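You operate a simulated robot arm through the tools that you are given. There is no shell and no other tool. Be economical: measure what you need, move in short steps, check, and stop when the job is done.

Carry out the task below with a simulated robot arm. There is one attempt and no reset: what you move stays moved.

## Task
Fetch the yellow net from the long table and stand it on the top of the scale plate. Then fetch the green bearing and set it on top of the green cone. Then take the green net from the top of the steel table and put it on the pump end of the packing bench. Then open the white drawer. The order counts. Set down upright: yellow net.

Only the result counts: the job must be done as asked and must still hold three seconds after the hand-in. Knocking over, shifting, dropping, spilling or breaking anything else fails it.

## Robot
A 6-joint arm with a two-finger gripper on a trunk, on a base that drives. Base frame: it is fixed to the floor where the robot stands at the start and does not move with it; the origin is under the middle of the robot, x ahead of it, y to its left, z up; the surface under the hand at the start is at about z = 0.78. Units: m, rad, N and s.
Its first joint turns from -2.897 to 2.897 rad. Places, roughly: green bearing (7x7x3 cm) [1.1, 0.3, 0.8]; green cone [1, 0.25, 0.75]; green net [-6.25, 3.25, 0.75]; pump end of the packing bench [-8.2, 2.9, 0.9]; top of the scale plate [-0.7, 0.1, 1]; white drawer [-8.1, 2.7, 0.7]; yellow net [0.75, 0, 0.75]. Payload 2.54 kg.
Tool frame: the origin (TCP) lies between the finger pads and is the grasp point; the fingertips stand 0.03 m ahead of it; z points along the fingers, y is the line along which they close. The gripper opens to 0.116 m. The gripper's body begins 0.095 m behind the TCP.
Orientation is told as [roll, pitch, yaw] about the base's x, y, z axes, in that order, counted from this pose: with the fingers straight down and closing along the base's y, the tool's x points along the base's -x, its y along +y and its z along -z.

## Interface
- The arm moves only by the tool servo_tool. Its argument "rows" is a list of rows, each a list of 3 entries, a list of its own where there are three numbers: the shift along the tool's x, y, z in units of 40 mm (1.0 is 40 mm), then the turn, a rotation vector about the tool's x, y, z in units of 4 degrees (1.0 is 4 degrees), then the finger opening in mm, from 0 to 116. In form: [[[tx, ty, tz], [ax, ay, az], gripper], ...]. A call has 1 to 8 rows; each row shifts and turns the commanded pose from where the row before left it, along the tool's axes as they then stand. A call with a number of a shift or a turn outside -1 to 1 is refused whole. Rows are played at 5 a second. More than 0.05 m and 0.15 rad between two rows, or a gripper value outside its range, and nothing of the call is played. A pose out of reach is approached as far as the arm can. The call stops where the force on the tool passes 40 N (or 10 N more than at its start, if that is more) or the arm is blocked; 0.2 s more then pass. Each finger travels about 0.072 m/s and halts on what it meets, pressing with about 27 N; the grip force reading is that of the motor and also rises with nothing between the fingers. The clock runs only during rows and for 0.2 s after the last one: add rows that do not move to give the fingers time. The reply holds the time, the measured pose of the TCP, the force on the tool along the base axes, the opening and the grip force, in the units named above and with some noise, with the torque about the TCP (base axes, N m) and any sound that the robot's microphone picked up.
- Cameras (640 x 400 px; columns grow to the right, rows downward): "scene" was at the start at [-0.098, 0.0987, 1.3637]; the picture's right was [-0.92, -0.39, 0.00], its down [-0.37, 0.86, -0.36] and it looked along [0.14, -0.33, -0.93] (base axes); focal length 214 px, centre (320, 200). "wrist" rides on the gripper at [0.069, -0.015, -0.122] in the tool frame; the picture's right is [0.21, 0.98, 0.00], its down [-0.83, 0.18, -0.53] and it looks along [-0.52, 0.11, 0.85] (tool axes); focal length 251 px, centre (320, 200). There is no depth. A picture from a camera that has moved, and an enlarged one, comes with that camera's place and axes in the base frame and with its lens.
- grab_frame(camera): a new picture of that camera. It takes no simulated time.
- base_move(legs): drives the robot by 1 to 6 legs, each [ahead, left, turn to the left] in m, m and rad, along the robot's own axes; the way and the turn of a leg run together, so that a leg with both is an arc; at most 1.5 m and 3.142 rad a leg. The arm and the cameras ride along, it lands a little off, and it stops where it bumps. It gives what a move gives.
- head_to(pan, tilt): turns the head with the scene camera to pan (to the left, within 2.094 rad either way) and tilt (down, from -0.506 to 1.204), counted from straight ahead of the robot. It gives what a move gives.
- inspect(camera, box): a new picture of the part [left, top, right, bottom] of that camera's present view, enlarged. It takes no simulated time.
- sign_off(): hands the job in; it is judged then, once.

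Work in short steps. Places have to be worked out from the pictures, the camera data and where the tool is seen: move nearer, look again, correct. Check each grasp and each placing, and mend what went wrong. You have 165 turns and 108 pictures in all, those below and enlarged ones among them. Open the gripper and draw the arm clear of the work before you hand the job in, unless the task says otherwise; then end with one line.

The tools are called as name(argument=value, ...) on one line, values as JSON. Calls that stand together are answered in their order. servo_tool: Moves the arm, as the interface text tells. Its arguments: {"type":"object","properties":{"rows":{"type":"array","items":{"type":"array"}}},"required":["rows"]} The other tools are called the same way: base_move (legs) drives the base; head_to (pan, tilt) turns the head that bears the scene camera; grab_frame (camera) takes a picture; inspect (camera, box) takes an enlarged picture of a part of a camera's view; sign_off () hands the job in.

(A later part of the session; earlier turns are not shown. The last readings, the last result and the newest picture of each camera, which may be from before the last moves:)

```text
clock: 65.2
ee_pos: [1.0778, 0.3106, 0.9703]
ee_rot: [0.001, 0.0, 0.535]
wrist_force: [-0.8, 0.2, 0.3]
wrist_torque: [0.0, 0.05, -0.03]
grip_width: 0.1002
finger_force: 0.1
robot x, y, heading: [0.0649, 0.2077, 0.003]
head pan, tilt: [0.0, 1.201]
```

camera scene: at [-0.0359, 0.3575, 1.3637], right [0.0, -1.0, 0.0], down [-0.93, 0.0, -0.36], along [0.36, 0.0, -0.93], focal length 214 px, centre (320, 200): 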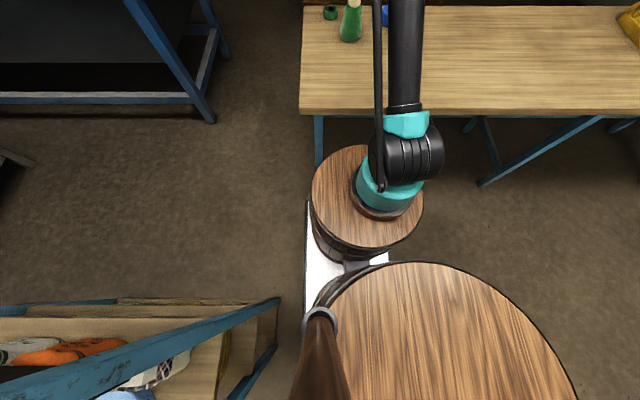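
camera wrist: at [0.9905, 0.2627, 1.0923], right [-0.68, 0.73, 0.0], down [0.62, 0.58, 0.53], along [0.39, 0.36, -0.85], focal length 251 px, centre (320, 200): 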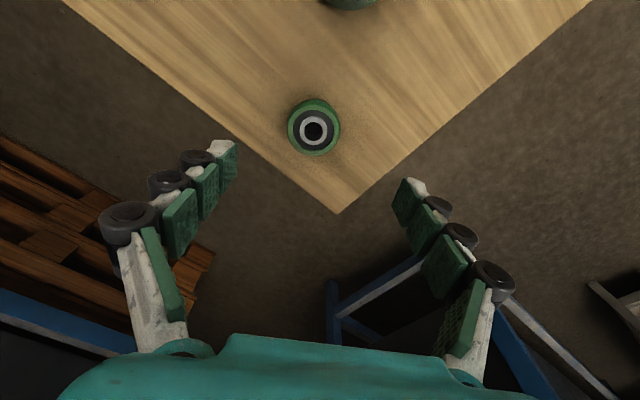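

servo_tool(rows=[[[0.39, 0.33, 0], [0, 0, 0], 100], [[0, 0, 0.7], [0, 0, 0], 100], [[0, 0, 0.7], [0, 0, 0], 100], [[0, 0, 0.7], [0, 0, 0], 100], [[0, 0, 0.6], [0, 0, 0], 100]])

grab_frame(camera="wrist")

head_to(pan=0.2, tilt=0.7)

inspect(camera="scene", box=[290, 100, 430, 200])

```text
clock: 66.3
ee_pos: [1.0572, 0.3152, 0.8635]
ee_rot: [0.001, -0.001, 0.534]
wrist_force: [0.6, -0.8, -0.1]
wrist_torque: [0.01, 0.02, 0.02]
grip_width: 0.1001
finger_force: 0.0
robot x, y, heading: [0.0634, 0.2081, 0.003]
head pan, tilt: [0.0, 1.201]
```

```text
74 pictures are left
camera wrist: at [1.0056, 0.267, 0.9852], right [-0.68, 0.73, 0.0], down [0.62, 0.58, 0.53], along [0.39, 0.36, -0.85], focal length 251 px, centre (320, 200)
```

wrist: 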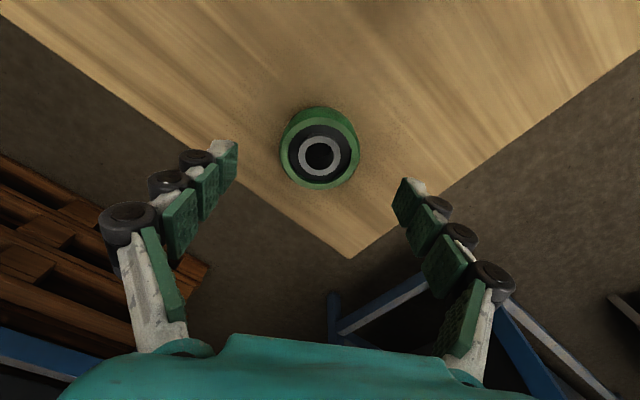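

```text
clock: 67.3
ee_pos: [1.0578, 0.3164, 0.863]
ee_rot: [0.001, 0.001, 0.534]
wrist_force: [-0.4, 0.4, 0.9]
wrist_torque: [0.02, -0.04, 0.0]
grip_width: 0.1001
finger_force: 0.0
robot x, y, heading: [0.0659, 0.2086, 0.006]
head pan, tilt: [0.201, 0.7]
```

```text
4.00 times, centred on (360, 150) of scene
camera zoom: at [0.0265, 0.3746, 1.3996], right [0.2, -0.98, 0.0], down [-0.63, -0.13, -0.76], along [0.75, 0.15, -0.64], focal length 858 px, centre (160, 400)
```

zoom: 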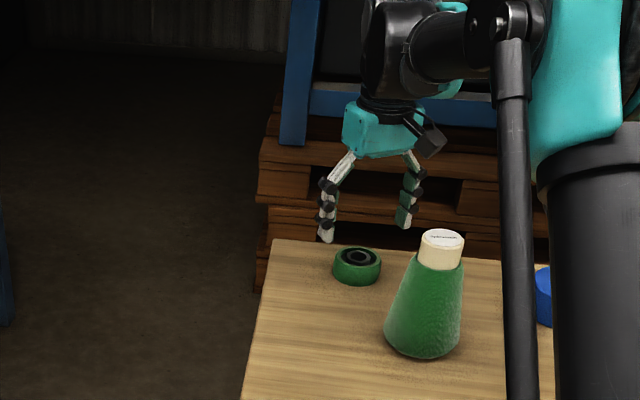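

Centred over the bearing. I descend the last 5 cm and close.

servo_tool(rows=[[[0, 0, 0.5], [0, 0, 0], 100], [[0, 0, 0.4], [0, 0, 0], 100], [[0, 0, 0.3], [0, 0, 0], 100], [[0, 0, 0], [0, 0, 0], 70], [[0, 0, 0], [0, 0, 0], 30], [[0, 0, 0], [0, 0, 0], 0], [[0, 0, 0], [0, 0, 0], 0], [[0, 0, 0], [0, 0, 0], 0]])

grab_frame(camera="wrist")

```text
clock: 69.1
ee_pos: [1.0576, 0.3144, 0.8149]
ee_rot: [-0.001, -0.001, 0.535]
wrist_force: [-1.2, 1.6, 0.7]
wrist_torque: [0.15, 0.07, 0.03]
grip_width: 0.0607
finger_force: 27.4
robot x, y, heading: [0.0661, 0.2039, 0.007]
head pan, tilt: [0.201, 0.7]
```

```text
72 pictures are left
camera wrist: at [1.0069, 0.2669, 0.9365], right [-0.68, 0.73, 0.0], down [0.62, 0.58, 0.53], along [0.39, 0.36, -0.85], focal length 251 px, centre (320, 200)
```

wrist: 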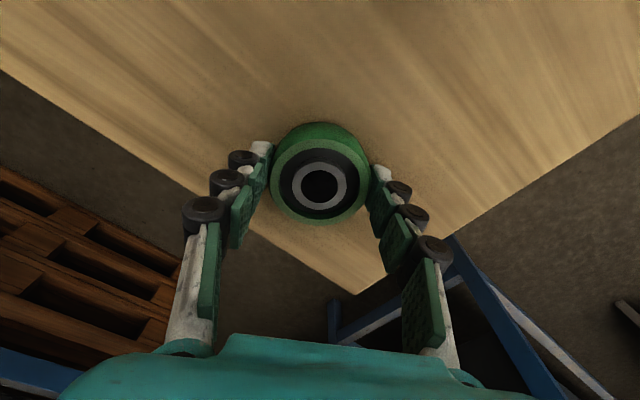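

Gripped. I lift straight up, check the bearing, and look at the cone.

servo_tool(rows=[[[0, 0, -0.4], [0, 0, 0], 0], [[0, 0, -0.8], [0, 0, 0], 0], [[0, 0, -1], [0, 0, 0], 0], [[0, 0, -1], [0, 0, 0], 0], [[0, 0, -1], [0, 0, 0], 0], [[0, 0, -1], [0, 0, 0], 0], [[0, 0, -0.5], [0, 0, 0], 0]])

grab_frame(camera="wrist")

```text
clock: 70.7
ee_pos: [1.0578, 0.3126, 1.0428]
ee_rot: [0.0, -0.001, 0.535]
wrist_force: [1.4, -0.4, -3.3]
wrist_torque: [-0.01, 0.02, 0.02]
grip_width: 0.0609
finger_force: 27.5
robot x, y, heading: [0.0612, 0.2087, 0.005]
head pan, tilt: [0.201, 0.7]
```

```text
71 pictures are left
camera wrist: at [1.0072, 0.2657, 1.1646], right [-0.68, 0.73, 0.0], down [0.62, 0.58, 0.53], along [0.39, 0.36, -0.85], focal length 251 px, centre (320, 200)
```

wrist: 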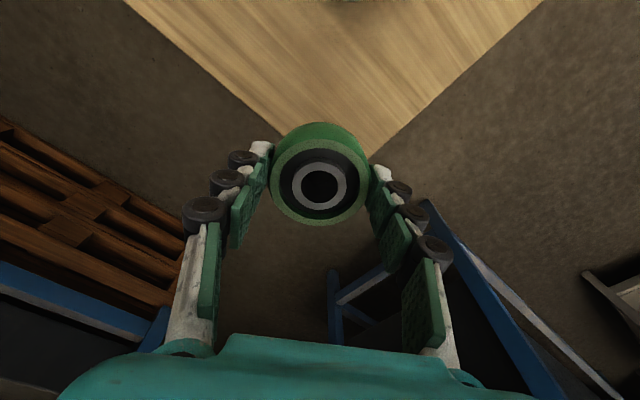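

I move the bearing to above the cone tip at about (0.918, 0.232).

servo_tool(rows=[[[0.9, 0.01, 0], [0, 0, 0], 0], [[0.9, 0.01, 0], [0, 0, 0], 0], [[0.9, 0.01, 0], [0, 0, 0], 0], [[0.9, 0.01, 0], [0, 0, 0], 0], [[0.53, 0.01, 0], [0, 0, 0], 0], [[0, 0, 0.6], [0, 0, 0], 0], [[0, 0, 0], [0, 0, 0], 0]])

grab_frame(camera="wrist")

inspect(camera="scene", box=[320, 110, 440, 200])

```text
clock: 72.3
ee_pos: [0.9141, 0.2319, 1.018]
ee_rot: [0.001, 0.001, 0.534]
wrist_force: [0.3, 0.2, -3.1]
wrist_torque: [0.02, 0.02, 0.0]
grip_width: 0.0607
finger_force: 27.1
robot x, y, heading: [0.0656, 0.2093, -0.001]
head pan, tilt: [0.201, 0.7]
```

```text
70 pictures are left
camera wrist: at [0.8627, 0.1833, 1.139], right [-0.68, 0.73, 0.0], down [0.62, 0.58, 0.53], along [0.39, 0.36, -0.85], focal length 251 px, centre (320, 200)
```

wrist: 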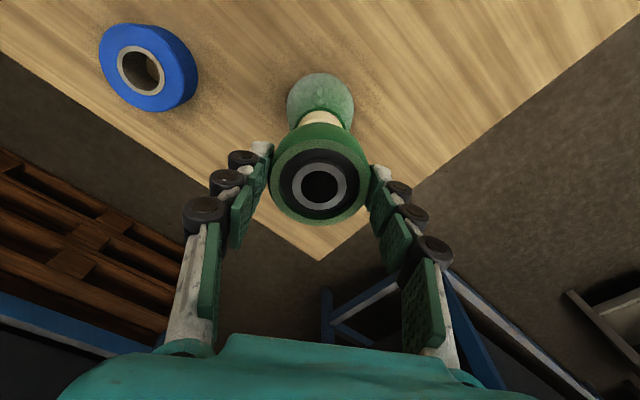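

```text
4.44 times, centred on (380, 155) of scene
camera zoom: at [0.0267, 0.3746, 1.3997], right [0.2, -0.98, 0.0], down [-0.63, -0.13, -0.76], along [0.75, 0.15, -0.64], focal length 953 px, centre (53, 400)
```

zoom: 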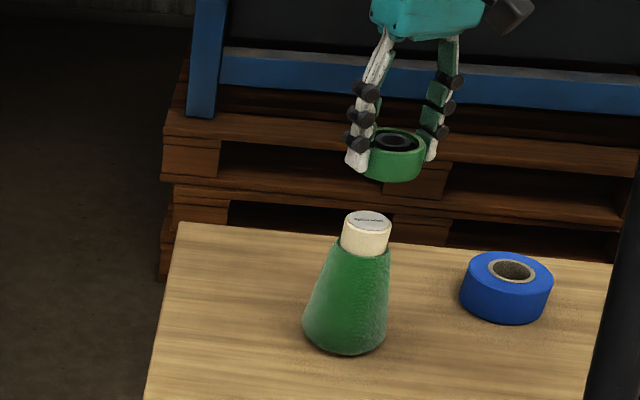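

The bearing is nearly over the cap; I shift about 5 mm toward (0.919, 0.237) and lower gently.

servo_tool(rows=[[[-0.12, 0.05, 0.3], [0, 0, 0], 0], [[0, 0, 0.3], [0, 0, 0], 0], [[0, 0, 0.3], [0, 0, 0], 0], [[0, 0, 0.1], [0, 0, 0], 0], [[0, 0, 0], [0, 0, 0], 0]])

inspect(camera="scene", box=[340, 110, 420, 190])

inspect(camera="wrist", box=[240, 50, 400, 250])

```text
clock: 73.5
ee_pos: [0.9172, 0.2367, 0.9778]
ee_rot: [-0.001, -0.001, 0.533]
wrist_force: [0.8, 0.0, -3.2]
wrist_torque: [0.01, 0.03, 0.03]
grip_width: 0.0608
finger_force: 27.5
robot x, y, heading: [0.0639, 0.2086, 0.002]
head pan, tilt: [0.201, 0.7]
```

```text
5.00 times, centred on (380, 150) of scene
camera zoom: at [0.0266, 0.3746, 1.3997], right [0.2, -0.98, 0.0], down [-0.63, -0.13, -0.76], along [0.75, 0.15, -0.64], focal length 1072 px, centre (20, 450)
```

zoom: 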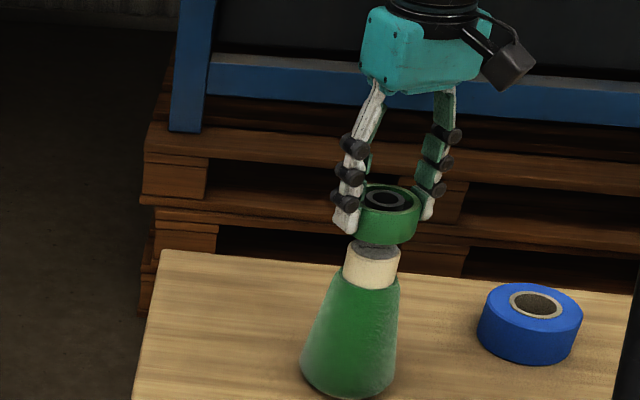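

```text
2.00 times, centred on (320, 150) of wrist
camera zoom: at [0.8656, 0.1884, 1.1], right [-0.68, 0.73, 0.0], down [0.62, 0.58, 0.53], along [0.39, 0.36, -0.85], focal length 503 px, centre (320, 300)
```

zoom: 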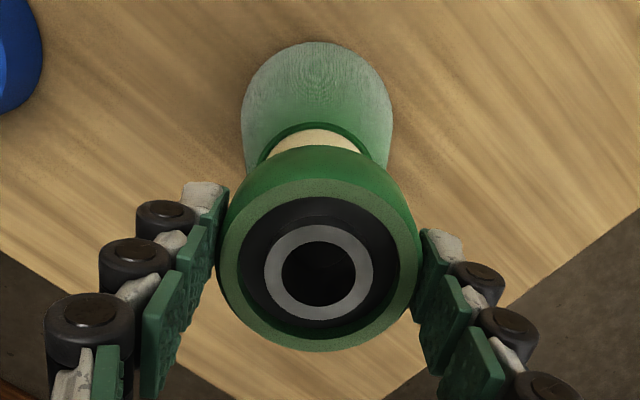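

Alignment is within about 5 mm; I nudge 5 mm forward and lower in 3 mm steps to find contact.

servo_tool(rows=[[[-0.13, 0, 0.08], [0, 0, 0], 0], [[0, 0, 0.08], [0, 0, 0], 0], [[0, 0, 0.06], [0, 0, 0], 0], [[0, 0, 0], [0, 0, 0], 0]])

inspect(camera="scene", box=[340, 110, 420, 190])

```text
clock: 74.5
ee_pos: [0.9211, 0.2398, 0.969]
ee_rot: [-0.001, 0.001, 0.535]
wrist_force: [-0.4, 0.1, -2.7]
wrist_torque: [0.01, 0.01, -0.04]
grip_width: 0.0608
finger_force: 26.9
robot x, y, heading: [0.0656, 0.2095, 0.005]
head pan, tilt: [0.201, 0.7]
```

```text
5.00 times, centred on (380, 150) of scene
camera zoom: at [0.0266, 0.3746, 1.3997], right [0.2, -0.98, 0.0], down [-0.63, -0.13, -0.76], along [0.75, 0.15, -0.64], focal length 1072 px, centre (20, 450)
```

zoom: 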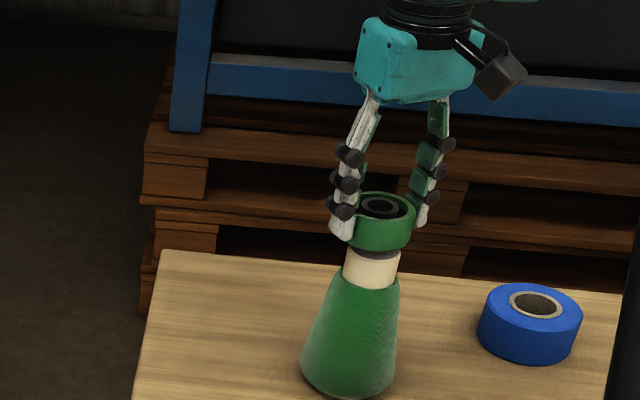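

servo_tool(rows=[[[0, 0, 0.08], [0, 0, 0], 0], [[0, 0, 0.06], [0, 0, 0], 0], [[0, 0, 0], [0, 0, 0], 0]])

```text
clock: 75.3
ee_pos: [0.9207, 0.2402, 0.965]
ee_rot: [0.001, -0.001, 0.532]
wrist_force: [-0.2, 0.2, -3.4]
wrist_torque: [-0.01, -0.01, 0.05]
grip_width: 0.0606
finger_force: 27.1
robot x, y, heading: [0.0622, 0.2102, 0.007]
head pan, tilt: [0.201, 0.7]
```

servo_tool(rows=[[[0, 0, 0.06], [0, 0, 0], 0], [[0, 0, 0.06], [0, 0, 0], 0], [[0, 0, 0], [0, 0, 0], 0]])

```text
clock: 76.1
ee_pos: [0.9205, 0.2387, 0.9592]
ee_rot: [-0.002, -0.002, 0.534]
wrist_force: [-0.8, 0.3, -3.2]
wrist_torque: [0.04, 0.02, -0.02]
grip_width: 0.0608
finger_force: 26.9
robot x, y, heading: [0.0636, 0.2079, 0.003]
head pan, tilt: [0.201, 0.7]
```

servo_tool(rows=[[[0, 0, 0.06], [0, 0, 0], 0], [[0, 0, 0.06], [0, 0, 0], 0], [[0, 0, 0], [0, 0, 0], 0]])

inspect(camera="scene", box=[340, 110, 420, 190])

```text
clock: 76.9
ee_pos: [0.9203, 0.2385, 0.9562]
ee_rot: [0.0, 0.0, 0.534]
wrist_force: [2.1, 0.4, 19.7]
wrist_torque: [0.06, -0.12, 0.02]
grip_width: 0.0612
finger_force: 26.7
robot x, y, heading: [0.0669, 0.2107, 0.003]
head pan, tilt: [0.201, 0.7]
```

```text
5.00 times, centred on (380, 150) of scene
camera zoom: at [0.0259, 0.3746, 1.3997], right [0.2, -0.98, 0.0], down [-0.63, -0.13, -0.77], along [0.75, 0.15, -0.64], focal length 1072 px, centre (20, 450)
```

zoom: 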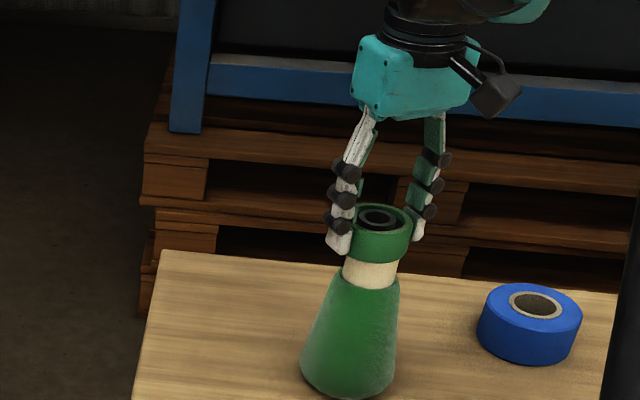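

In contact. I relieve the pressure slightly, open slowly and rise.

servo_tool(rows=[[[0, 0, -0.04], [0, 0, 0], 0], [[0, 0, 0], [0, 0, 0], 64], [[0, 0, 0], [0, 0, 0], 70], [[0, 0, 0], [0, 0, 0], 85], [[0, 0, 0], [0, 0, 0], 95], [[0, 0, -0.5], [0, 0, 0], 95], [[0, 0, -0.8], [0, 0, 0], 95], [[0, 0, -1], [0, 0, 0], 95]])

inspect(camera="scene", box=[340, 110, 420, 190])

grab_frame(camera="wrist")

```text
clock: 78.7
ee_pos: [0.9221, 0.2381, 1.0448]
ee_rot: [0.0, 0.0, 0.534]
wrist_force: [0.4, -0.1, -0.3]
wrist_torque: [0.04, 0.02, 0.0]
grip_width: 0.0949
finger_force: 0.0
robot x, y, heading: [0.0624, 0.2085, 0.005]
head pan, tilt: [0.201, 0.7]
```

```text
5.00 times, centred on (380, 150) of scene
camera zoom: at [0.0266, 0.3746, 1.3997], right [0.2, -0.98, 0.0], down [-0.63, -0.13, -0.76], along [0.75, 0.15, -0.64], focal length 1072 px, centre (20, 450)
```

zoom: 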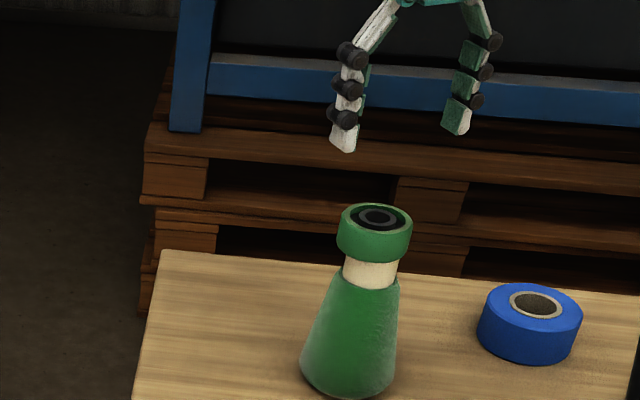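

```text
63 pictures are left
camera wrist: at [0.8693, 0.1901, 1.1662], right [-0.68, 0.73, 0.0], down [0.62, 0.58, 0.53], along [0.39, 0.36, -0.85], focal length 251 px, centre (320, 200)
```

wrist: 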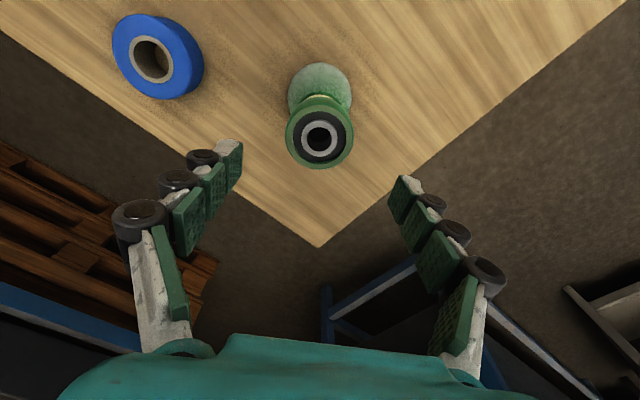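

The bearing rests squarely on the cone. I lift and retract the arm, close the gripper, and then look around for the route.

servo_tool(rows=[[[0, 0, -1], [0, 0, 0], 60], [[0, 0, -1], [0, 0, 0], 60], [[0, 0, -1], [0, 0, 0], 60], [[0.5, 0, -0.9], [0, 0, 0], 60], [[0.5, 0, -0.9], [0, 0, 0], 60], [[0.5, 0, -0.9], [0, 0, 0], 60], [[0.5, 0, -0.9], [0, 0, 0], 60], [[0.5, 0, -0.9], [0, 0, 0], 60]])

servo_tool(rows=[[[1, 0, 0], [0, 0, 0], 60], [[1, 0, 0], [0, 0, 0], 60], [[1, 0, 0], [0, 0, 0], 60], [[1, 0, 0], [0, 0, 0], 60], [[1, 0, 0], [0, 0, 0], 60], [[0.8, 0.5, 0], [0, 0, 0], 60], [[0.8, 0.5, 0], [0, 0, 0], 60], [[0.8, 0.5, 0], [0, 0, 0], 60]])

base_move(legs=[[-0.06, 0, 0], [0, -0.2, 0]])

head_to(pan=1.5, tilt=0.4)

grab_frame(camera="scene")

head_to(pan=2.09, tilt=0.3)

grab_frame(camera="scene")

```text
clock: 80.5
ee_pos: [0.8336, 0.1839, 1.3505]
ee_rot: [-0.001, 0.001, 0.534]
wrist_force: [0.6, -1.4, -0.5]
wrist_torque: [-0.06, 0.06, -0.01]
grip_width: 0.0599
finger_force: 0.0
robot x, y, heading: [0.0668, 0.206, 0.004]
head pan, tilt: [0.201, 0.7]
```

```text
clock: 82.3
ee_pos: [0.5511, 0.0892, 1.348]
ee_rot: [0.001, 0.0, 0.533]
wrist_force: [1.1, -0.8, 0.4]
wrist_torque: [0.06, 0.06, 0.03]
grip_width: 0.0601
finger_force: 0.1
robot x, y, heading: [0.0616, 0.2078, 0.005]
head pan, tilt: [0.201, 0.7]
```

```text
clock: 84.4
ee_pos: [0.4887, -0.1126, 1.3481]
ee_rot: [0.0, -0.001, 0.527]
wrist_force: [0.0, -0.2, -0.3]
wrist_torque: [0.04, -0.02, 0.0]
grip_width: 0.0599
finger_force: 0.1
robot x, y, heading: [0.0054, 0.0074, -0.001]
head pan, tilt: [0.201, 0.7]
```

```text
clock: 85.9
ee_pos: [0.4893, -0.1121, 1.3493]
ee_rot: [0.001, 0.001, 0.53]
wrist_force: [0.1, -0.1, -0.2]
wrist_torque: [0.0, -0.01, 0.04]
grip_width: 0.0601
finger_force: 0.1
robot x, y, heading: [0.0003, 0.0062, -0.004]
head pan, tilt: [1.499, 0.4]
```

```text
62 pictures are left
camera scene: at [-0.1099, 0.2518, 1.4265], right [1.0, -0.08, 0.0], down [-0.03, -0.39, -0.92], along [0.07, 0.92, -0.39], focal length 214 px, centre (320, 200)
```

scene: 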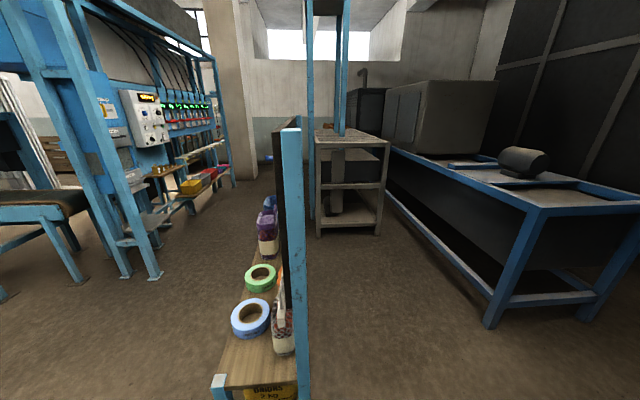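

```text
clock: 86.9
ee_pos: [0.4891, -0.1117, 1.3479]
ee_rot: [0.0, 0.0, 0.528]
wrist_force: [0.3, 0.7, -1.2]
wrist_torque: [-0.02, -0.03, 0.0]
grip_width: 0.0601
finger_force: 0.1
robot x, y, heading: [0.0011, 0.0079, -0.004]
head pan, tilt: [2.089, 0.3]
```

```text
61 pictures are left
camera scene: at [-0.1628, 0.2407, 1.4358], right [0.87, 0.49, 0.0], down [0.15, -0.26, -0.96], along [-0.47, 0.83, -0.3], focal length 214 px, centre (320, 200)
```

scene: 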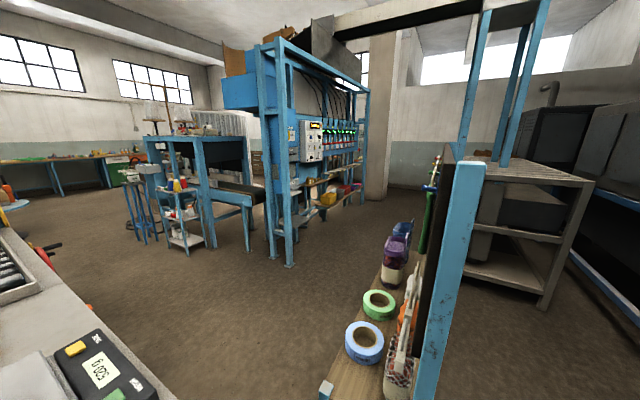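

The gap beside the shelf is too narrow, but the aisle on the −y side of the scale bench is about 1.2 m wide. I sidestep to y≈−1.1, turn to face −x and look down the aisle.

base_move(legs=[[-0.05, 0, 0], [0, -1.1, 0], [0, 0, -3.14]])

head_to(pan=0.0, tilt=0.35)

grab_frame(camera="scene")

```text
clock: 100.3
ee_pos: [-0.5339, -0.971, 1.3481]
ee_rot: [0.002, 0.0, -2.588]
wrist_force: [-0.5, -0.5, 1.1]
wrist_torque: [0.01, 0.02, -0.01]
grip_width: 0.0598
finger_force: 0.1
robot x, y, heading: [-0.045, -1.0832, -3.121]
head pan, tilt: [2.089, 0.3]
```

```text
clock: 102.3
ee_pos: [-0.534, -0.972, 1.347]
ee_rot: [0.001, 0.0, -2.59]
wrist_force: [-0.1, -0.2, 0.8]
wrist_torque: [0.02, 0.02, 0.01]
grip_width: 0.0599
finger_force: 0.0
robot x, y, heading: [-0.0446, -1.0794, -3.118]
head pan, tilt: [0.0, 0.351]
```

```text
60 pictures are left
camera scene: at [-0.0147, -1.2295, 1.4311], right [-0.02, 1.0, 0.0], down [0.34, 0.01, -0.94], along [-0.94, -0.02, -0.34], focal length 214 px, centre (320, 200)
```

scene: 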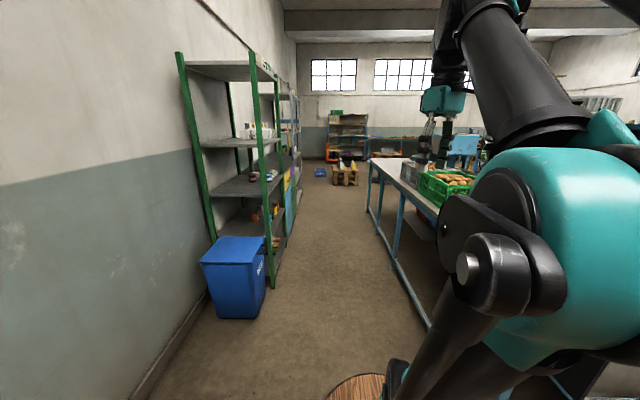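

The aisle is clear, centred at y≈−1.08; the bench ends near x≈−3.4. I drive ahead 3.8 m.

base_move(legs=[[0, 0, -0.02], [1.5, 0, 0], [1.5, 0, 0], [0.8, 0, 0]])

head_to(pan=-0.6, tilt=0.35)

grab_frame(camera="scene")

head_to(pan=-1.4, tilt=0.35)

grab_frame(camera="scene")

```text
clock: 120.9
ee_pos: [-4.2997, -1.0335, 1.3477]
ee_rot: [0.0, 0.0, -2.576]
wrist_force: [0.9, 0.5, 1.1]
wrist_torque: [0.03, 0.01, -0.02]
grip_width: 0.0599
finger_force: 0.1
robot x, y, heading: [-3.8103, -1.137, -3.107]
head pan, tilt: [0.0, 0.351]
```

```text
clock: 121.9
ee_pos: [-4.2998, -1.0342, 1.3489]
ee_rot: [0.0, 0.0, -2.573]
wrist_force: [0.2, 0.0, 0.1]
wrist_torque: [0.02, 0.0, 0.04]
grip_width: 0.06
finger_force: 0.0
robot x, y, heading: [-3.8058, -1.1344, -3.102]
head pan, tilt: [-0.6, 0.351]
```

```text
59 pictures are left
camera scene: at [-3.7628, -1.2303, 1.4311], right [0.53, 0.85, 0.0], down [0.29, -0.18, -0.94], along [-0.79, 0.5, -0.34], focal length 214 px, centre (320, 200)
```

scene: 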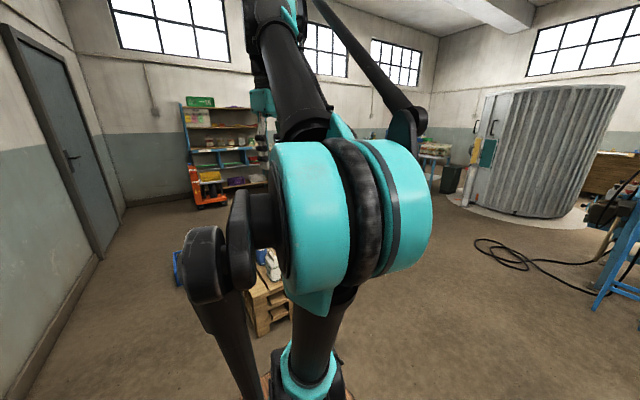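

```text
clock: 123.0
ee_pos: [-4.2993, -1.0334, 1.3477]
ee_rot: [0.0, -0.001, -2.573]
wrist_force: [0.1, -0.6, 0.2]
wrist_torque: [-0.03, 0.03, 0.01]
grip_width: 0.0597
finger_force: 0.1
robot x, y, heading: [-3.8103, -1.1378, -3.103]
head pan, tilt: [-1.4, 0.351]
```

```text
58 pictures are left
camera scene: at [-3.7034, -1.1889, 1.4311], right [0.98, 0.21, 0.0], down [0.07, -0.34, -0.94], along [-0.19, 0.92, -0.34], focal length 214 px, centre (320, 200)
```

scene: 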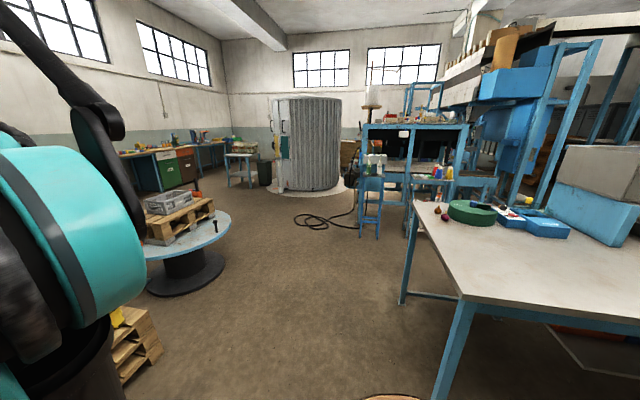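

The steel table stands near (−6.4, 3.2) and the drawers bench beyond. I go to x≈−4.2, turn to face +y and drive north between bench and cable spool.

base_move(legs=[[0.4, 0, 0], [0, 0, -1.61], [1.5, 0, 0]])

head_to(pan=0.75, tilt=0.45)

grab_frame(camera="scene")

```text
clock: 136.2
ee_pos: [-4.2149, 0.8123, 1.3494]
ee_rot: [0.001, 0.0, 2.162]
wrist_force: [-0.2, -0.1, 0.2]
wrist_torque: [-0.03, 0.02, 0.04]
grip_width: 0.0598
finger_force: 0.0
robot x, y, heading: [-4.3045, 0.3235, 1.626]
head pan, tilt: [-1.4, 0.351]
```

```text
clock: 138.3
ee_pos: [-4.214, 0.8136, 1.3483]
ee_rot: [0.0, 0.0, 2.161]
wrist_force: [0.3, 0.4, -0.4]
wrist_torque: [-0.02, -0.02, -0.03]
grip_width: 0.06
finger_force: 0.1
robot x, y, heading: [-4.3059, 0.3214, 1.631]
head pan, tilt: [0.75, 0.45]
```

```text
57 pictures are left
camera scene: at [-4.513, 0.2554, 1.4219], right [0.69, 0.72, 0.0], down [0.32, -0.3, -0.9], along [-0.65, 0.62, -0.44], focal length 214 px, centre (320, 200)
```

scene: 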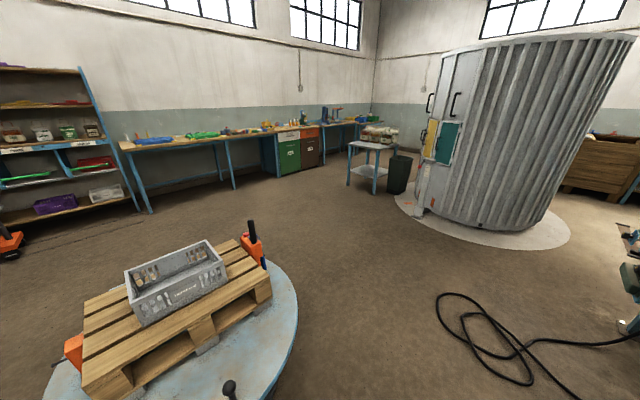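

Clear path: I go diagonally between spool and cable, then to a spot in front of the steel table, facing +y.

base_move(legs=[[0, 0, 0.523], [1.5, 0, 0], [0, 0, 0.47], [1.4, 0, 0], [0, 0, -1.05]])

head_to(pan=0.1, tilt=0.55)

grab_frame(camera="scene")

grab_frame(camera="wrist")

```text
clock: 157.7
ee_pos: [-6.1524, 2.7783, 1.3474]
ee_rot: [0.003, -0.001, 2.044]
wrist_force: [0.0, -0.3, 0.0]
wrist_torque: [-0.03, 0.01, 0.0]
grip_width: 0.0601
finger_force: 0.0
robot x, y, heading: [-6.3027, 2.3001, 1.511]
head pan, tilt: [0.75, 0.45]
```

```text
clock: 158.7
ee_pos: [-6.1522, 2.7771, 1.3487]
ee_rot: [0.0, 0.0, 2.043]
wrist_force: [0.3, -0.7, 0.3]
wrist_torque: [-0.01, -0.03, -0.02]
grip_width: 0.0598
finger_force: 0.1
robot x, y, heading: [-6.298, 2.2971, 1.512]
head pan, tilt: [0.099, 0.55]
```

```text
56 pictures are left
camera scene: at [-6.4602, 2.2775, 1.4128], right [1.0, 0.04, 0.0], down [0.02, -0.52, -0.85], along [-0.04, 0.85, -0.52], focal length 214 px, centre (320, 200)
```

scene: 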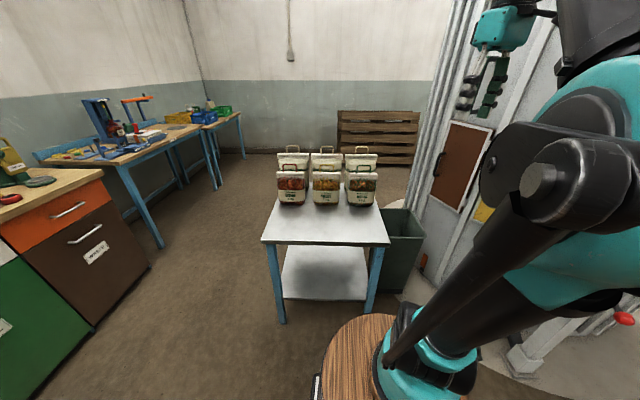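

```text
55 pictures are left
camera wrist: at [-6.107, 2.7227, 1.4699], right [-0.77, -0.64, 0.0], down [-0.54, 0.65, 0.53], along [-0.34, 0.41, -0.85], focal length 251 px, centre (320, 200)
```

wrist: 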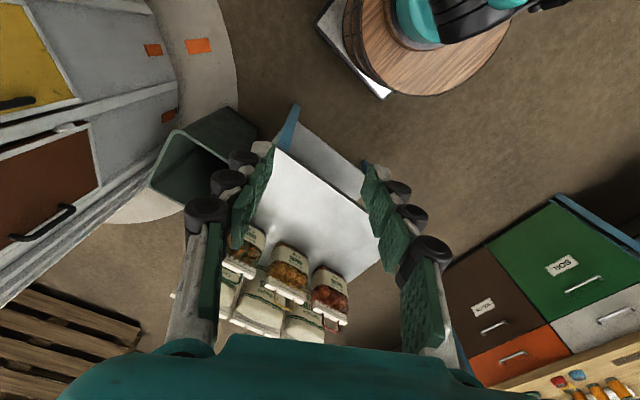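

Six nets stand on the steel table; I zoom in to find the green one.

inspect(camera="scene", box=[255, 135, 395, 215])

inspect(camera="wrist", box=[210, 210, 370, 350])

```text
4.57 times, centred on (325, 175) of scene
camera zoom: at [-6.4602, 2.2775, 1.4128], right [1.0, 0.04, 0.0], down [0.02, -0.52, -0.85], along [-0.04, 0.85, -0.52], focal length 980 px, centre (297, 314)
```

zoom: 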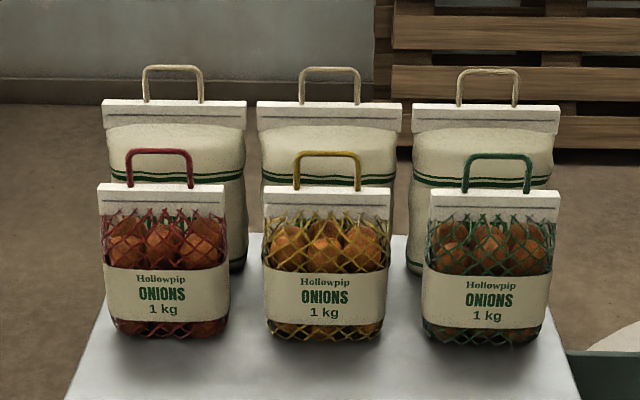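

```text
2.86 times, centred on (290, 280) of wrist
camera zoom: at [-6.107, 2.7227, 1.4699], right [-0.77, -0.64, 0.0], down [-0.54, 0.65, 0.53], along [-0.34, 0.41, -0.85], focal length 718 px, centre (406, -29)
```

zoom: 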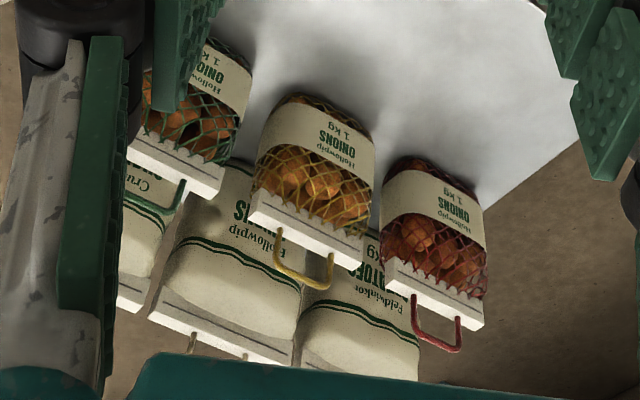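

The green net is the front-right one at about (−6.283, 3.305), header top z≈0.95. I creep 0.15 m closer and turn the tool to yaw π so that it closes along y with the camera on the free right side.

base_move(legs=[[0.15, 0, 0]])

servo_tool(rows=[[[0, 0, 0], [0, 0, -1], 60], [[0, 0, 0], [0, 0, -1], 60], [[0, 0, 0], [0, 0, -1], 60], [[0, 0, 0], [0, 0, -1], 60], [[0, 0, 0], [0, 0, -1], 60], [[0, 0, 0], [0, 0, -1], 60], [[0, 0, 0], [0, 0, -1], 60], [[0, 0, 0], [0, 0, -1], 60]])

servo_tool(rows=[[[0, 0, 0], [0, 0, -1], 60], [[0, 0, 0], [0, 0, -1], 60], [[0, 0, 0], [0, 0, -1], 60], [[0, 0, 0], [0, 0, -1], 60], [[0, 0, 0], [0, 0, -1], 60], [[0, 0, 0], [0, 0, -1], 60], [[0, 0, 0], [0, 0, -1], 60], [[0, 0, 0], [0, 0, -0.8], 60]])

```text
clock: 160.1
ee_pos: [-6.1432, 2.9258, 1.349]
ee_rot: [-0.001, 0.001, 2.041]
wrist_force: [0.2, -0.6, -0.4]
wrist_torque: [0.03, -0.03, -0.02]
grip_width: 0.06
finger_force: 0.2
robot x, y, heading: [-6.2911, 2.4444, 1.512]
head pan, tilt: [0.099, 0.55]
```

```text
clock: 161.9
ee_pos: [-6.1416, 2.9254, 1.3478]
ee_rot: [0.001, 0.0, 2.602]
wrist_force: [0.4, 0.6, -0.3]
wrist_torque: [0.0, 0.0, 0.04]
grip_width: 0.0599
finger_force: 0.1
robot x, y, heading: [-6.2907, 2.4419, 1.508]
head pan, tilt: [0.099, 0.55]
```

```text
clock: 163.7
ee_pos: [-6.1432, 2.925, 1.3477]
ee_rot: [-0.001, -0.001, -3.136]
wrist_force: [-0.4, -0.1, -0.5]
wrist_torque: [0.03, 0.02, 0.01]
grip_width: 0.0601
finger_force: 0.0
robot x, y, heading: [-6.2939, 2.4439, 1.509]
head pan, tilt: [0.099, 0.55]
```

servo_tool(rows=[[[-0.44, -0.9, 0.3], [0, 0, 0], 60], [[-0.44, -0.9, 0.3], [0, 0, 0], 60], [[-0.44, -0.9, 0.3], [0, 0, 0], 60], [[-0.44, -0.9, 0.3], [0, 0, 0], 60], [[-0.44, -0.9, 0.3], [0, 0, 0], 60], [[-0.44, -0.9, 0.3], [0, 0, 0], 60], [[-0.44, -0.9, 0.3], [0, 0, 0], 60], [[-0.44, -0.9, 0.3], [0, 0, 0], 60]])

servo_tool(rows=[[[0, -0.9, 0], [0, 0, 0], 60], [[0, -0.9, 0], [0, 0, 0], 60], [[0, 0, 0], [0, 0, 0], 60]])

grab_frame(camera="wrist")

grab_frame(camera="scene")

```text
clock: 165.5
ee_pos: [-6.2852, 3.2102, 1.2529]
ee_rot: [0.0, 0.0, -3.138]
wrist_force: [0.0, -0.8, 0.5]
wrist_torque: [0.08, 0.02, -0.02]
grip_width: 0.0604
finger_force: 0.1
robot x, y, heading: [-6.2919, 2.448, 1.513]
head pan, tilt: [0.099, 0.55]
```

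```text
clock: 166.3
ee_pos: [-6.2846, 3.2821, 1.253]
ee_rot: [-0.001, 0.0, -3.138]
wrist_force: [0.1, 0.7, 0.1]
wrist_torque: [-0.01, -0.01, 0.01]
grip_width: 0.06
finger_force: 0.0
robot x, y, heading: [-6.29, 2.4447, 1.513]
head pan, tilt: [0.099, 0.55]
```

```text
52 pictures are left
camera wrist: at [-6.2149, 3.297, 1.3749], right [0.22, -0.98, 0.0], down [-0.83, -0.18, 0.53], along [-0.52, -0.12, -0.85], focal length 251 px, centre (320, 200)
```

wrist: 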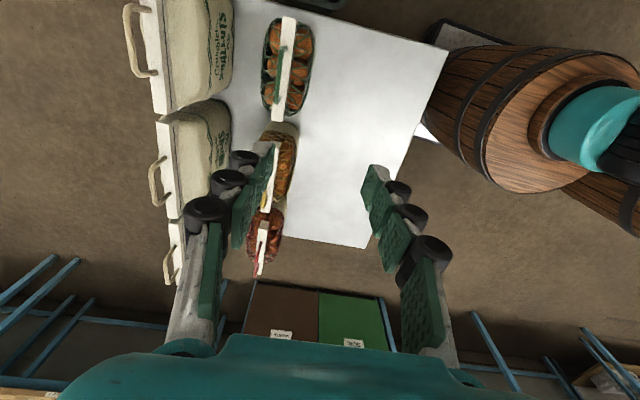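

```text
51 pictures are left
camera scene: at [-6.4515, 2.4249, 1.4128], right [1.0, 0.04, 0.0], down [0.02, -0.52, -0.85], along [-0.03, 0.85, -0.52], focal length 214 px, centre (320, 200)
```

scene: 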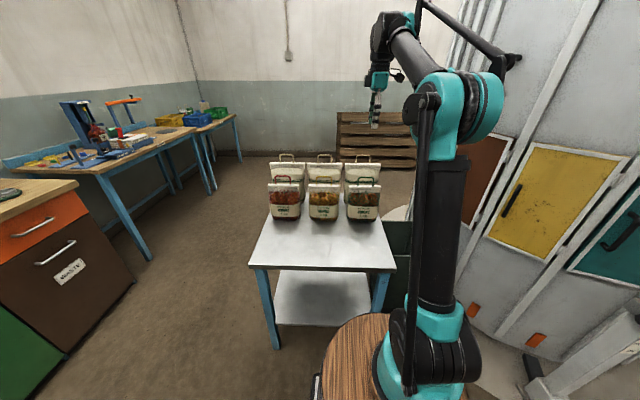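

Seen from above there is ample room behind the green net; its header centre is at about (−6.267, 3.338). I centre over it and descend to z≈1.05.

servo_tool(rows=[[[0.42, -0.7, 0], [0, 0, 0], 90], [[0, -0.7, 0], [0, 0, 0], 90], [[0, 0, 1], [0, 0, 0], 90], [[0, 0, 1], [0, 0, 0], 90], [[0, 0, 1], [0, 0, 0], 90], [[0, 0, 1], [0, 0, 0], 90], [[0, 0, 1], [0, 0, 0], 90], [[0, 0, 0], [0, 0, 0], 90]])

grab_frame(camera="wrist")

inspect(camera="scene", box=[290, 120, 430, 230])

```text
clock: 168.1
ee_pos: [-6.268, 3.3399, 1.05]
ee_rot: [0.0, 0.001, -3.138]
wrist_force: [0.1, -0.9, -0.4]
wrist_torque: [-0.03, -0.03, 0.0]
grip_width: 0.0901
finger_force: 0.0
robot x, y, heading: [-6.2914, 2.4406, 1.513]
head pan, tilt: [0.099, 0.55]
```

```text
50 pictures are left
camera wrist: at [-6.1986, 3.3549, 1.1719], right [0.22, -0.98, 0.0], down [-0.83, -0.18, 0.53], along [-0.52, -0.12, -0.85], focal length 251 px, centre (320, 200)
```

wrist: 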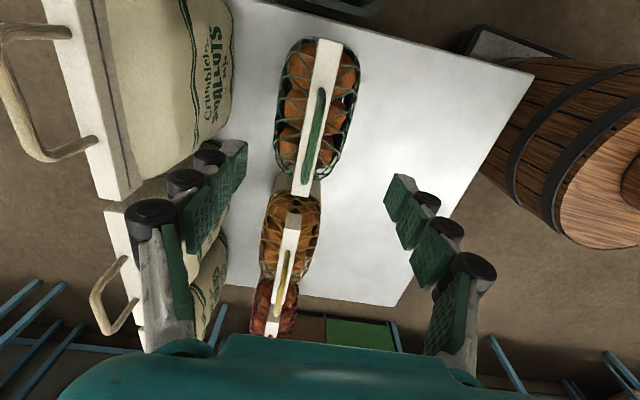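

```text
3.64 times, centred on (360, 175) of scene
camera zoom: at [-6.4515, 2.4251, 1.4128], right [1.0, 0.04, 0.0], down [0.02, -0.52, -0.85], along [-0.03, 0.85, -0.52], focal length 780 px, centre (174, 291)
```

zoom: 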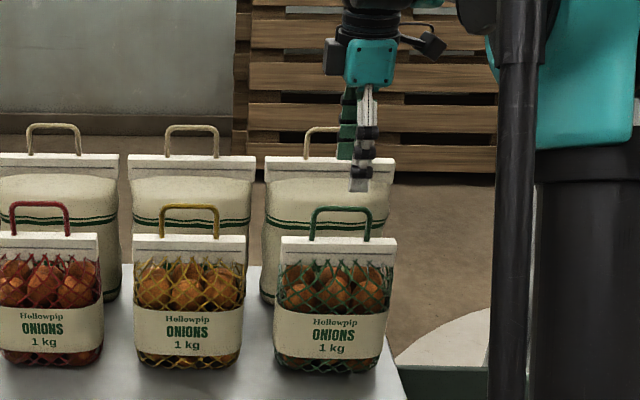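

Header centre confirmed (−6.266, 3.344), top ≈0.94. I narrow the opening to 75 mm and descend to z≈0.946, then close.

servo_tool(rows=[[[0.05, -0.12, 0.6], [0, 0, 0], 75], [[0, 0, 0.7], [0, 0, 0], 75], [[0, 0, 0.7], [0, 0, 0], 75], [[0, 0, 0.6], [0, 0, 0], 75], [[0, 0, 0], [0, 0, 0], 40], [[0, 0, 0], [0, 0, 0], 0], [[0, 0, 0], [0, 0, 0], 0], [[0, 0, 0], [0, 0, 0], 0]])

grab_frame(camera="wrist")

```text
clock: 169.9
ee_pos: [-6.2677, 3.3462, 0.9476]
ee_rot: [0.001, -0.001, -3.139]
wrist_force: [0.7, -2.4, -0.1]
wrist_torque: [-0.09, 0.0, -0.01]
grip_width: 0.0197
finger_force: 26.9
robot x, y, heading: [-6.2873, 2.4429, 1.508]
head pan, tilt: [0.099, 0.55]
```

```text
48 pictures are left
camera wrist: at [-6.1983, 3.3615, 1.0696], right [0.22, -0.98, 0.0], down [-0.83, -0.18, 0.53], along [-0.52, -0.12, -0.85], focal length 251 px, centre (320, 200)
```

wrist: 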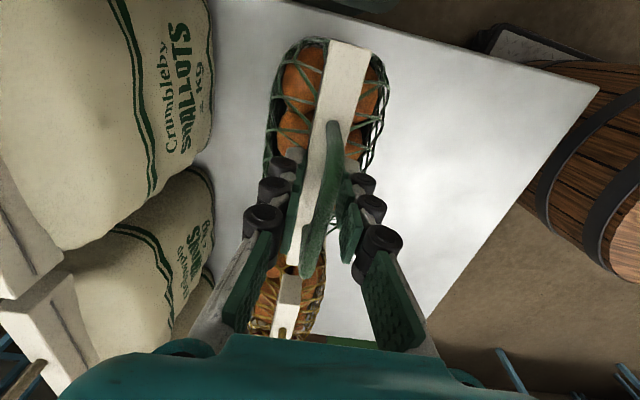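

Clean header grip at 19.7 mm. I lift straight up and check.

servo_tool(rows=[[[0, 0, -0.3], [0, 0, 0], 0], [[0, 0, -0.5], [0, 0, 0], 0], [[0, 0, -0.8], [0, 0, 0], 0], [[0, 0, -1], [0, 0, 0], 0], [[0, 0, -1], [0, 0, 0], 0], [[0, 0, -1], [0, 0, 0], 0], [[0, 0, -1], [0, 0, 0], 0], [[0, 0, -1], [0, 0, 0], 0]])

grab_frame(camera="scene")

```text
clock: 171.7
ee_pos: [-6.2637, 3.3454, 1.2142]
ee_rot: [0.0, 0.0, -3.138]
wrist_force: [0.5, -0.1, -11.3]
wrist_torque: [0.0, -0.05, 0.01]
grip_width: 0.0199
finger_force: 27.1
robot x, y, heading: [-6.2896, 2.4439, 1.511]
head pan, tilt: [0.099, 0.55]
```

```text
47 pictures are left
camera scene: at [-6.4515, 2.4256, 1.4128], right [1.0, 0.04, 0.0], down [0.02, -0.52, -0.85], along [-0.03, 0.85, -0.52], focal length 214 px, centre (320, 200)
```

scene: 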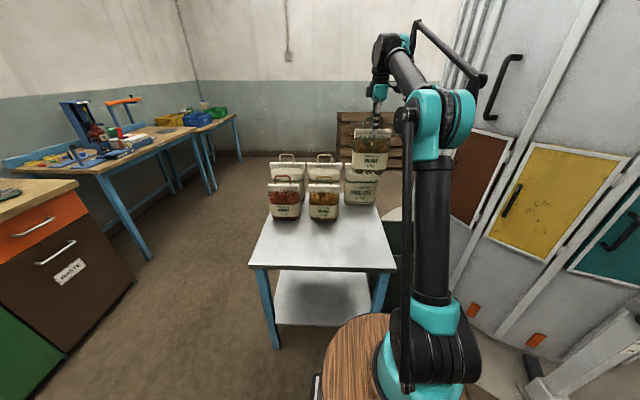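

Held with 11 N. I raise further, retract toward the robot, and turn to look at the packing bench.

servo_tool(rows=[[[0, 0, -1], [0, 0, 0], 0], [[0, 0, -1], [0, 0, 0], 0], [[0, 0, -1], [0, 0, 0], 0], [[0, 0.5, -1], [0, 0, 0], 0], [[0, 0.9, -0.5], [0, 0, 0], 0], [[0, 1, 0], [0, 0, 0], 0], [[0, 1, 0], [0, 0, 0], 0], [[0, 1, 0], [0, 0, 0], 0]])

servo_tool(rows=[[[0, 1, 0], [0, 0, 0], 0], [[0, 1, 0], [0, 0, 0], 0], [[0, 1, 0], [0, 0, 0], 0], [[0, 1, 0], [0, 0, 0], 0]])

base_move(legs=[[-0.25, 0, 0]])

head_to(pan=1.3, tilt=0.45)

grab_frame(camera="scene")

```text
clock: 173.5
ee_pos: [-6.2645, 3.1575, 1.3375]
ee_rot: [0.001, 0.0, -3.138]
wrist_force: [-0.3, 2.4, -10.7]
wrist_torque: [0.0, -0.07, 0.03]
grip_width: 0.0197
finger_force: 27.3
out of reach, approached as far as the arm can: row 3, 4
robot x, y, heading: [-6.2891, 2.4476, 1.512]
head pan, tilt: [0.099, 0.55]
```

```text
clock: 174.5
ee_pos: [-6.2678, 2.9937, 1.3398]
ee_rot: [0.0, 0.0, -3.137]
wrist_force: [0.2, 2.4, -10.3]
wrist_torque: [-0.02, -0.02, 0.01]
grip_width: 0.0198
finger_force: 26.8
robot x, y, heading: [-6.288, 2.4476, 1.513]
head pan, tilt: [0.099, 0.55]
```

```text
clock: 176.3
ee_pos: [-6.2814, 2.7529, 1.34]
ee_rot: [-0.001, 0.0, -3.138]
wrist_force: [0.2, -0.8, -10.3]
wrist_torque: [-0.02, -0.04, 0.03]
grip_width: 0.0196
finger_force: 26.7
robot x, y, heading: [-6.3015, 2.2065, 1.516]
head pan, tilt: [0.099, 0.55]
```

```text
clock: 177.7
ee_pos: [-6.2812, 2.753, 1.3414]
ee_rot: [-0.001, 0.001, -3.137]
wrist_force: [-0.2, -0.6, -9.8]
wrist_torque: [0.02, -0.05, 0.0]
grip_width: 0.0198
finger_force: 27.7
robot x, y, heading: [-6.3033, 2.2084, 1.508]
head pan, tilt: [1.3, 0.45]
```

```text
46 pictures are left
camera scene: at [-6.5487, 2.1232, 1.4219], right [0.32, 0.95, 0.0], down [0.41, -0.14, -0.9], along [-0.85, 0.29, -0.44], focal length 214 px, centre (320, 200)
```

scene: 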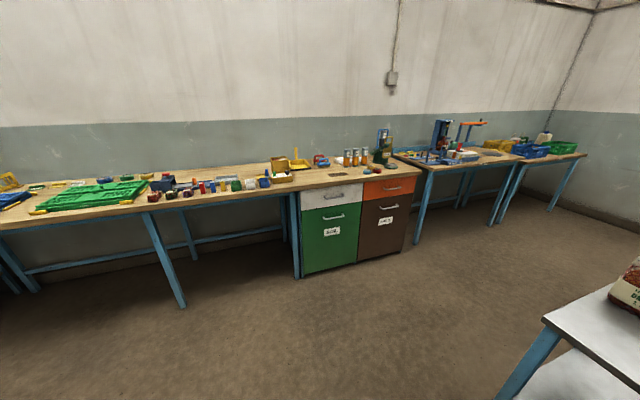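

inspect(camera="scene", box=[250, 110, 450, 230])

```text
3.20 times, centred on (350, 170) of scene
camera zoom: at [-6.5487, 2.1232, 1.4219], right [0.32, 0.95, 0.0], down [0.41, -0.14, -0.9], along [-0.85, 0.29, -0.44], focal length 686 px, centre (224, 296)
```

zoom: 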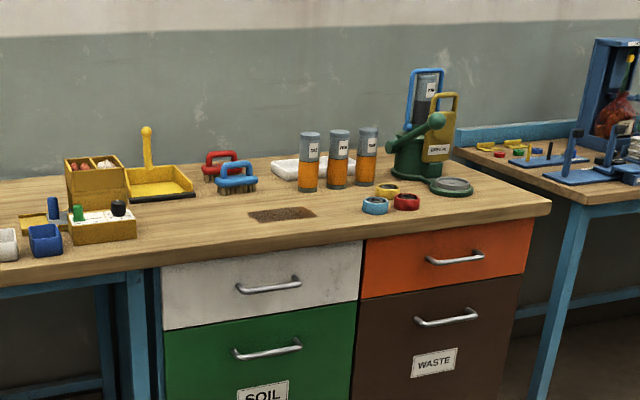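

The pump stands at the bench's right end (around (−8.16, 3.24)); a free spot lies at about (−8.0, 2.90) between cans, rings and the stain. I sidestep left to x≈−7.34, keeping the tool yaw.

base_move(legs=[[0.15, 0, 0], [0, 1.05, 0]])

head_to(pan=1.0, tilt=0.7)

grab_frame(camera="scene")

```text
clock: 184.1
ee_pos: [-7.3412, 2.9458, 1.3393]
ee_rot: [-0.002, 0.0, -3.101]
wrist_force: [-0.3, 0.2, -9.3]
wrist_torque: [-0.01, -0.02, 0.02]
grip_width: 0.0196
finger_force: 27.2
robot x, y, heading: [-7.3491, 2.3976, 1.549]
head pan, tilt: [1.3, 0.45]
```

```text
clock: 184.8
ee_pos: [-7.341, 2.947, 1.3389]
ee_rot: [0.0, -0.001, -3.102]
wrist_force: [1.2, 0.2, -9.7]
wrist_torque: [-0.01, -0.05, -0.01]
grip_width: 0.0194
finger_force: 27.1
robot x, y, heading: [-7.349, 2.3995, 1.547]
head pan, tilt: [1.0, 0.7]
```

```text
44 pictures are left
camera scene: at [-7.5682, 2.3297, 1.3997], right [0.56, 0.83, 0.0], down [0.53, -0.36, -0.77], along [-0.63, 0.43, -0.64], focal length 214 px, centre (320, 200)
```

scene: 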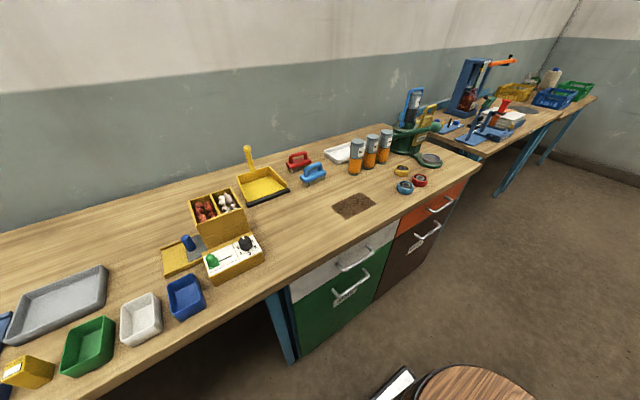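

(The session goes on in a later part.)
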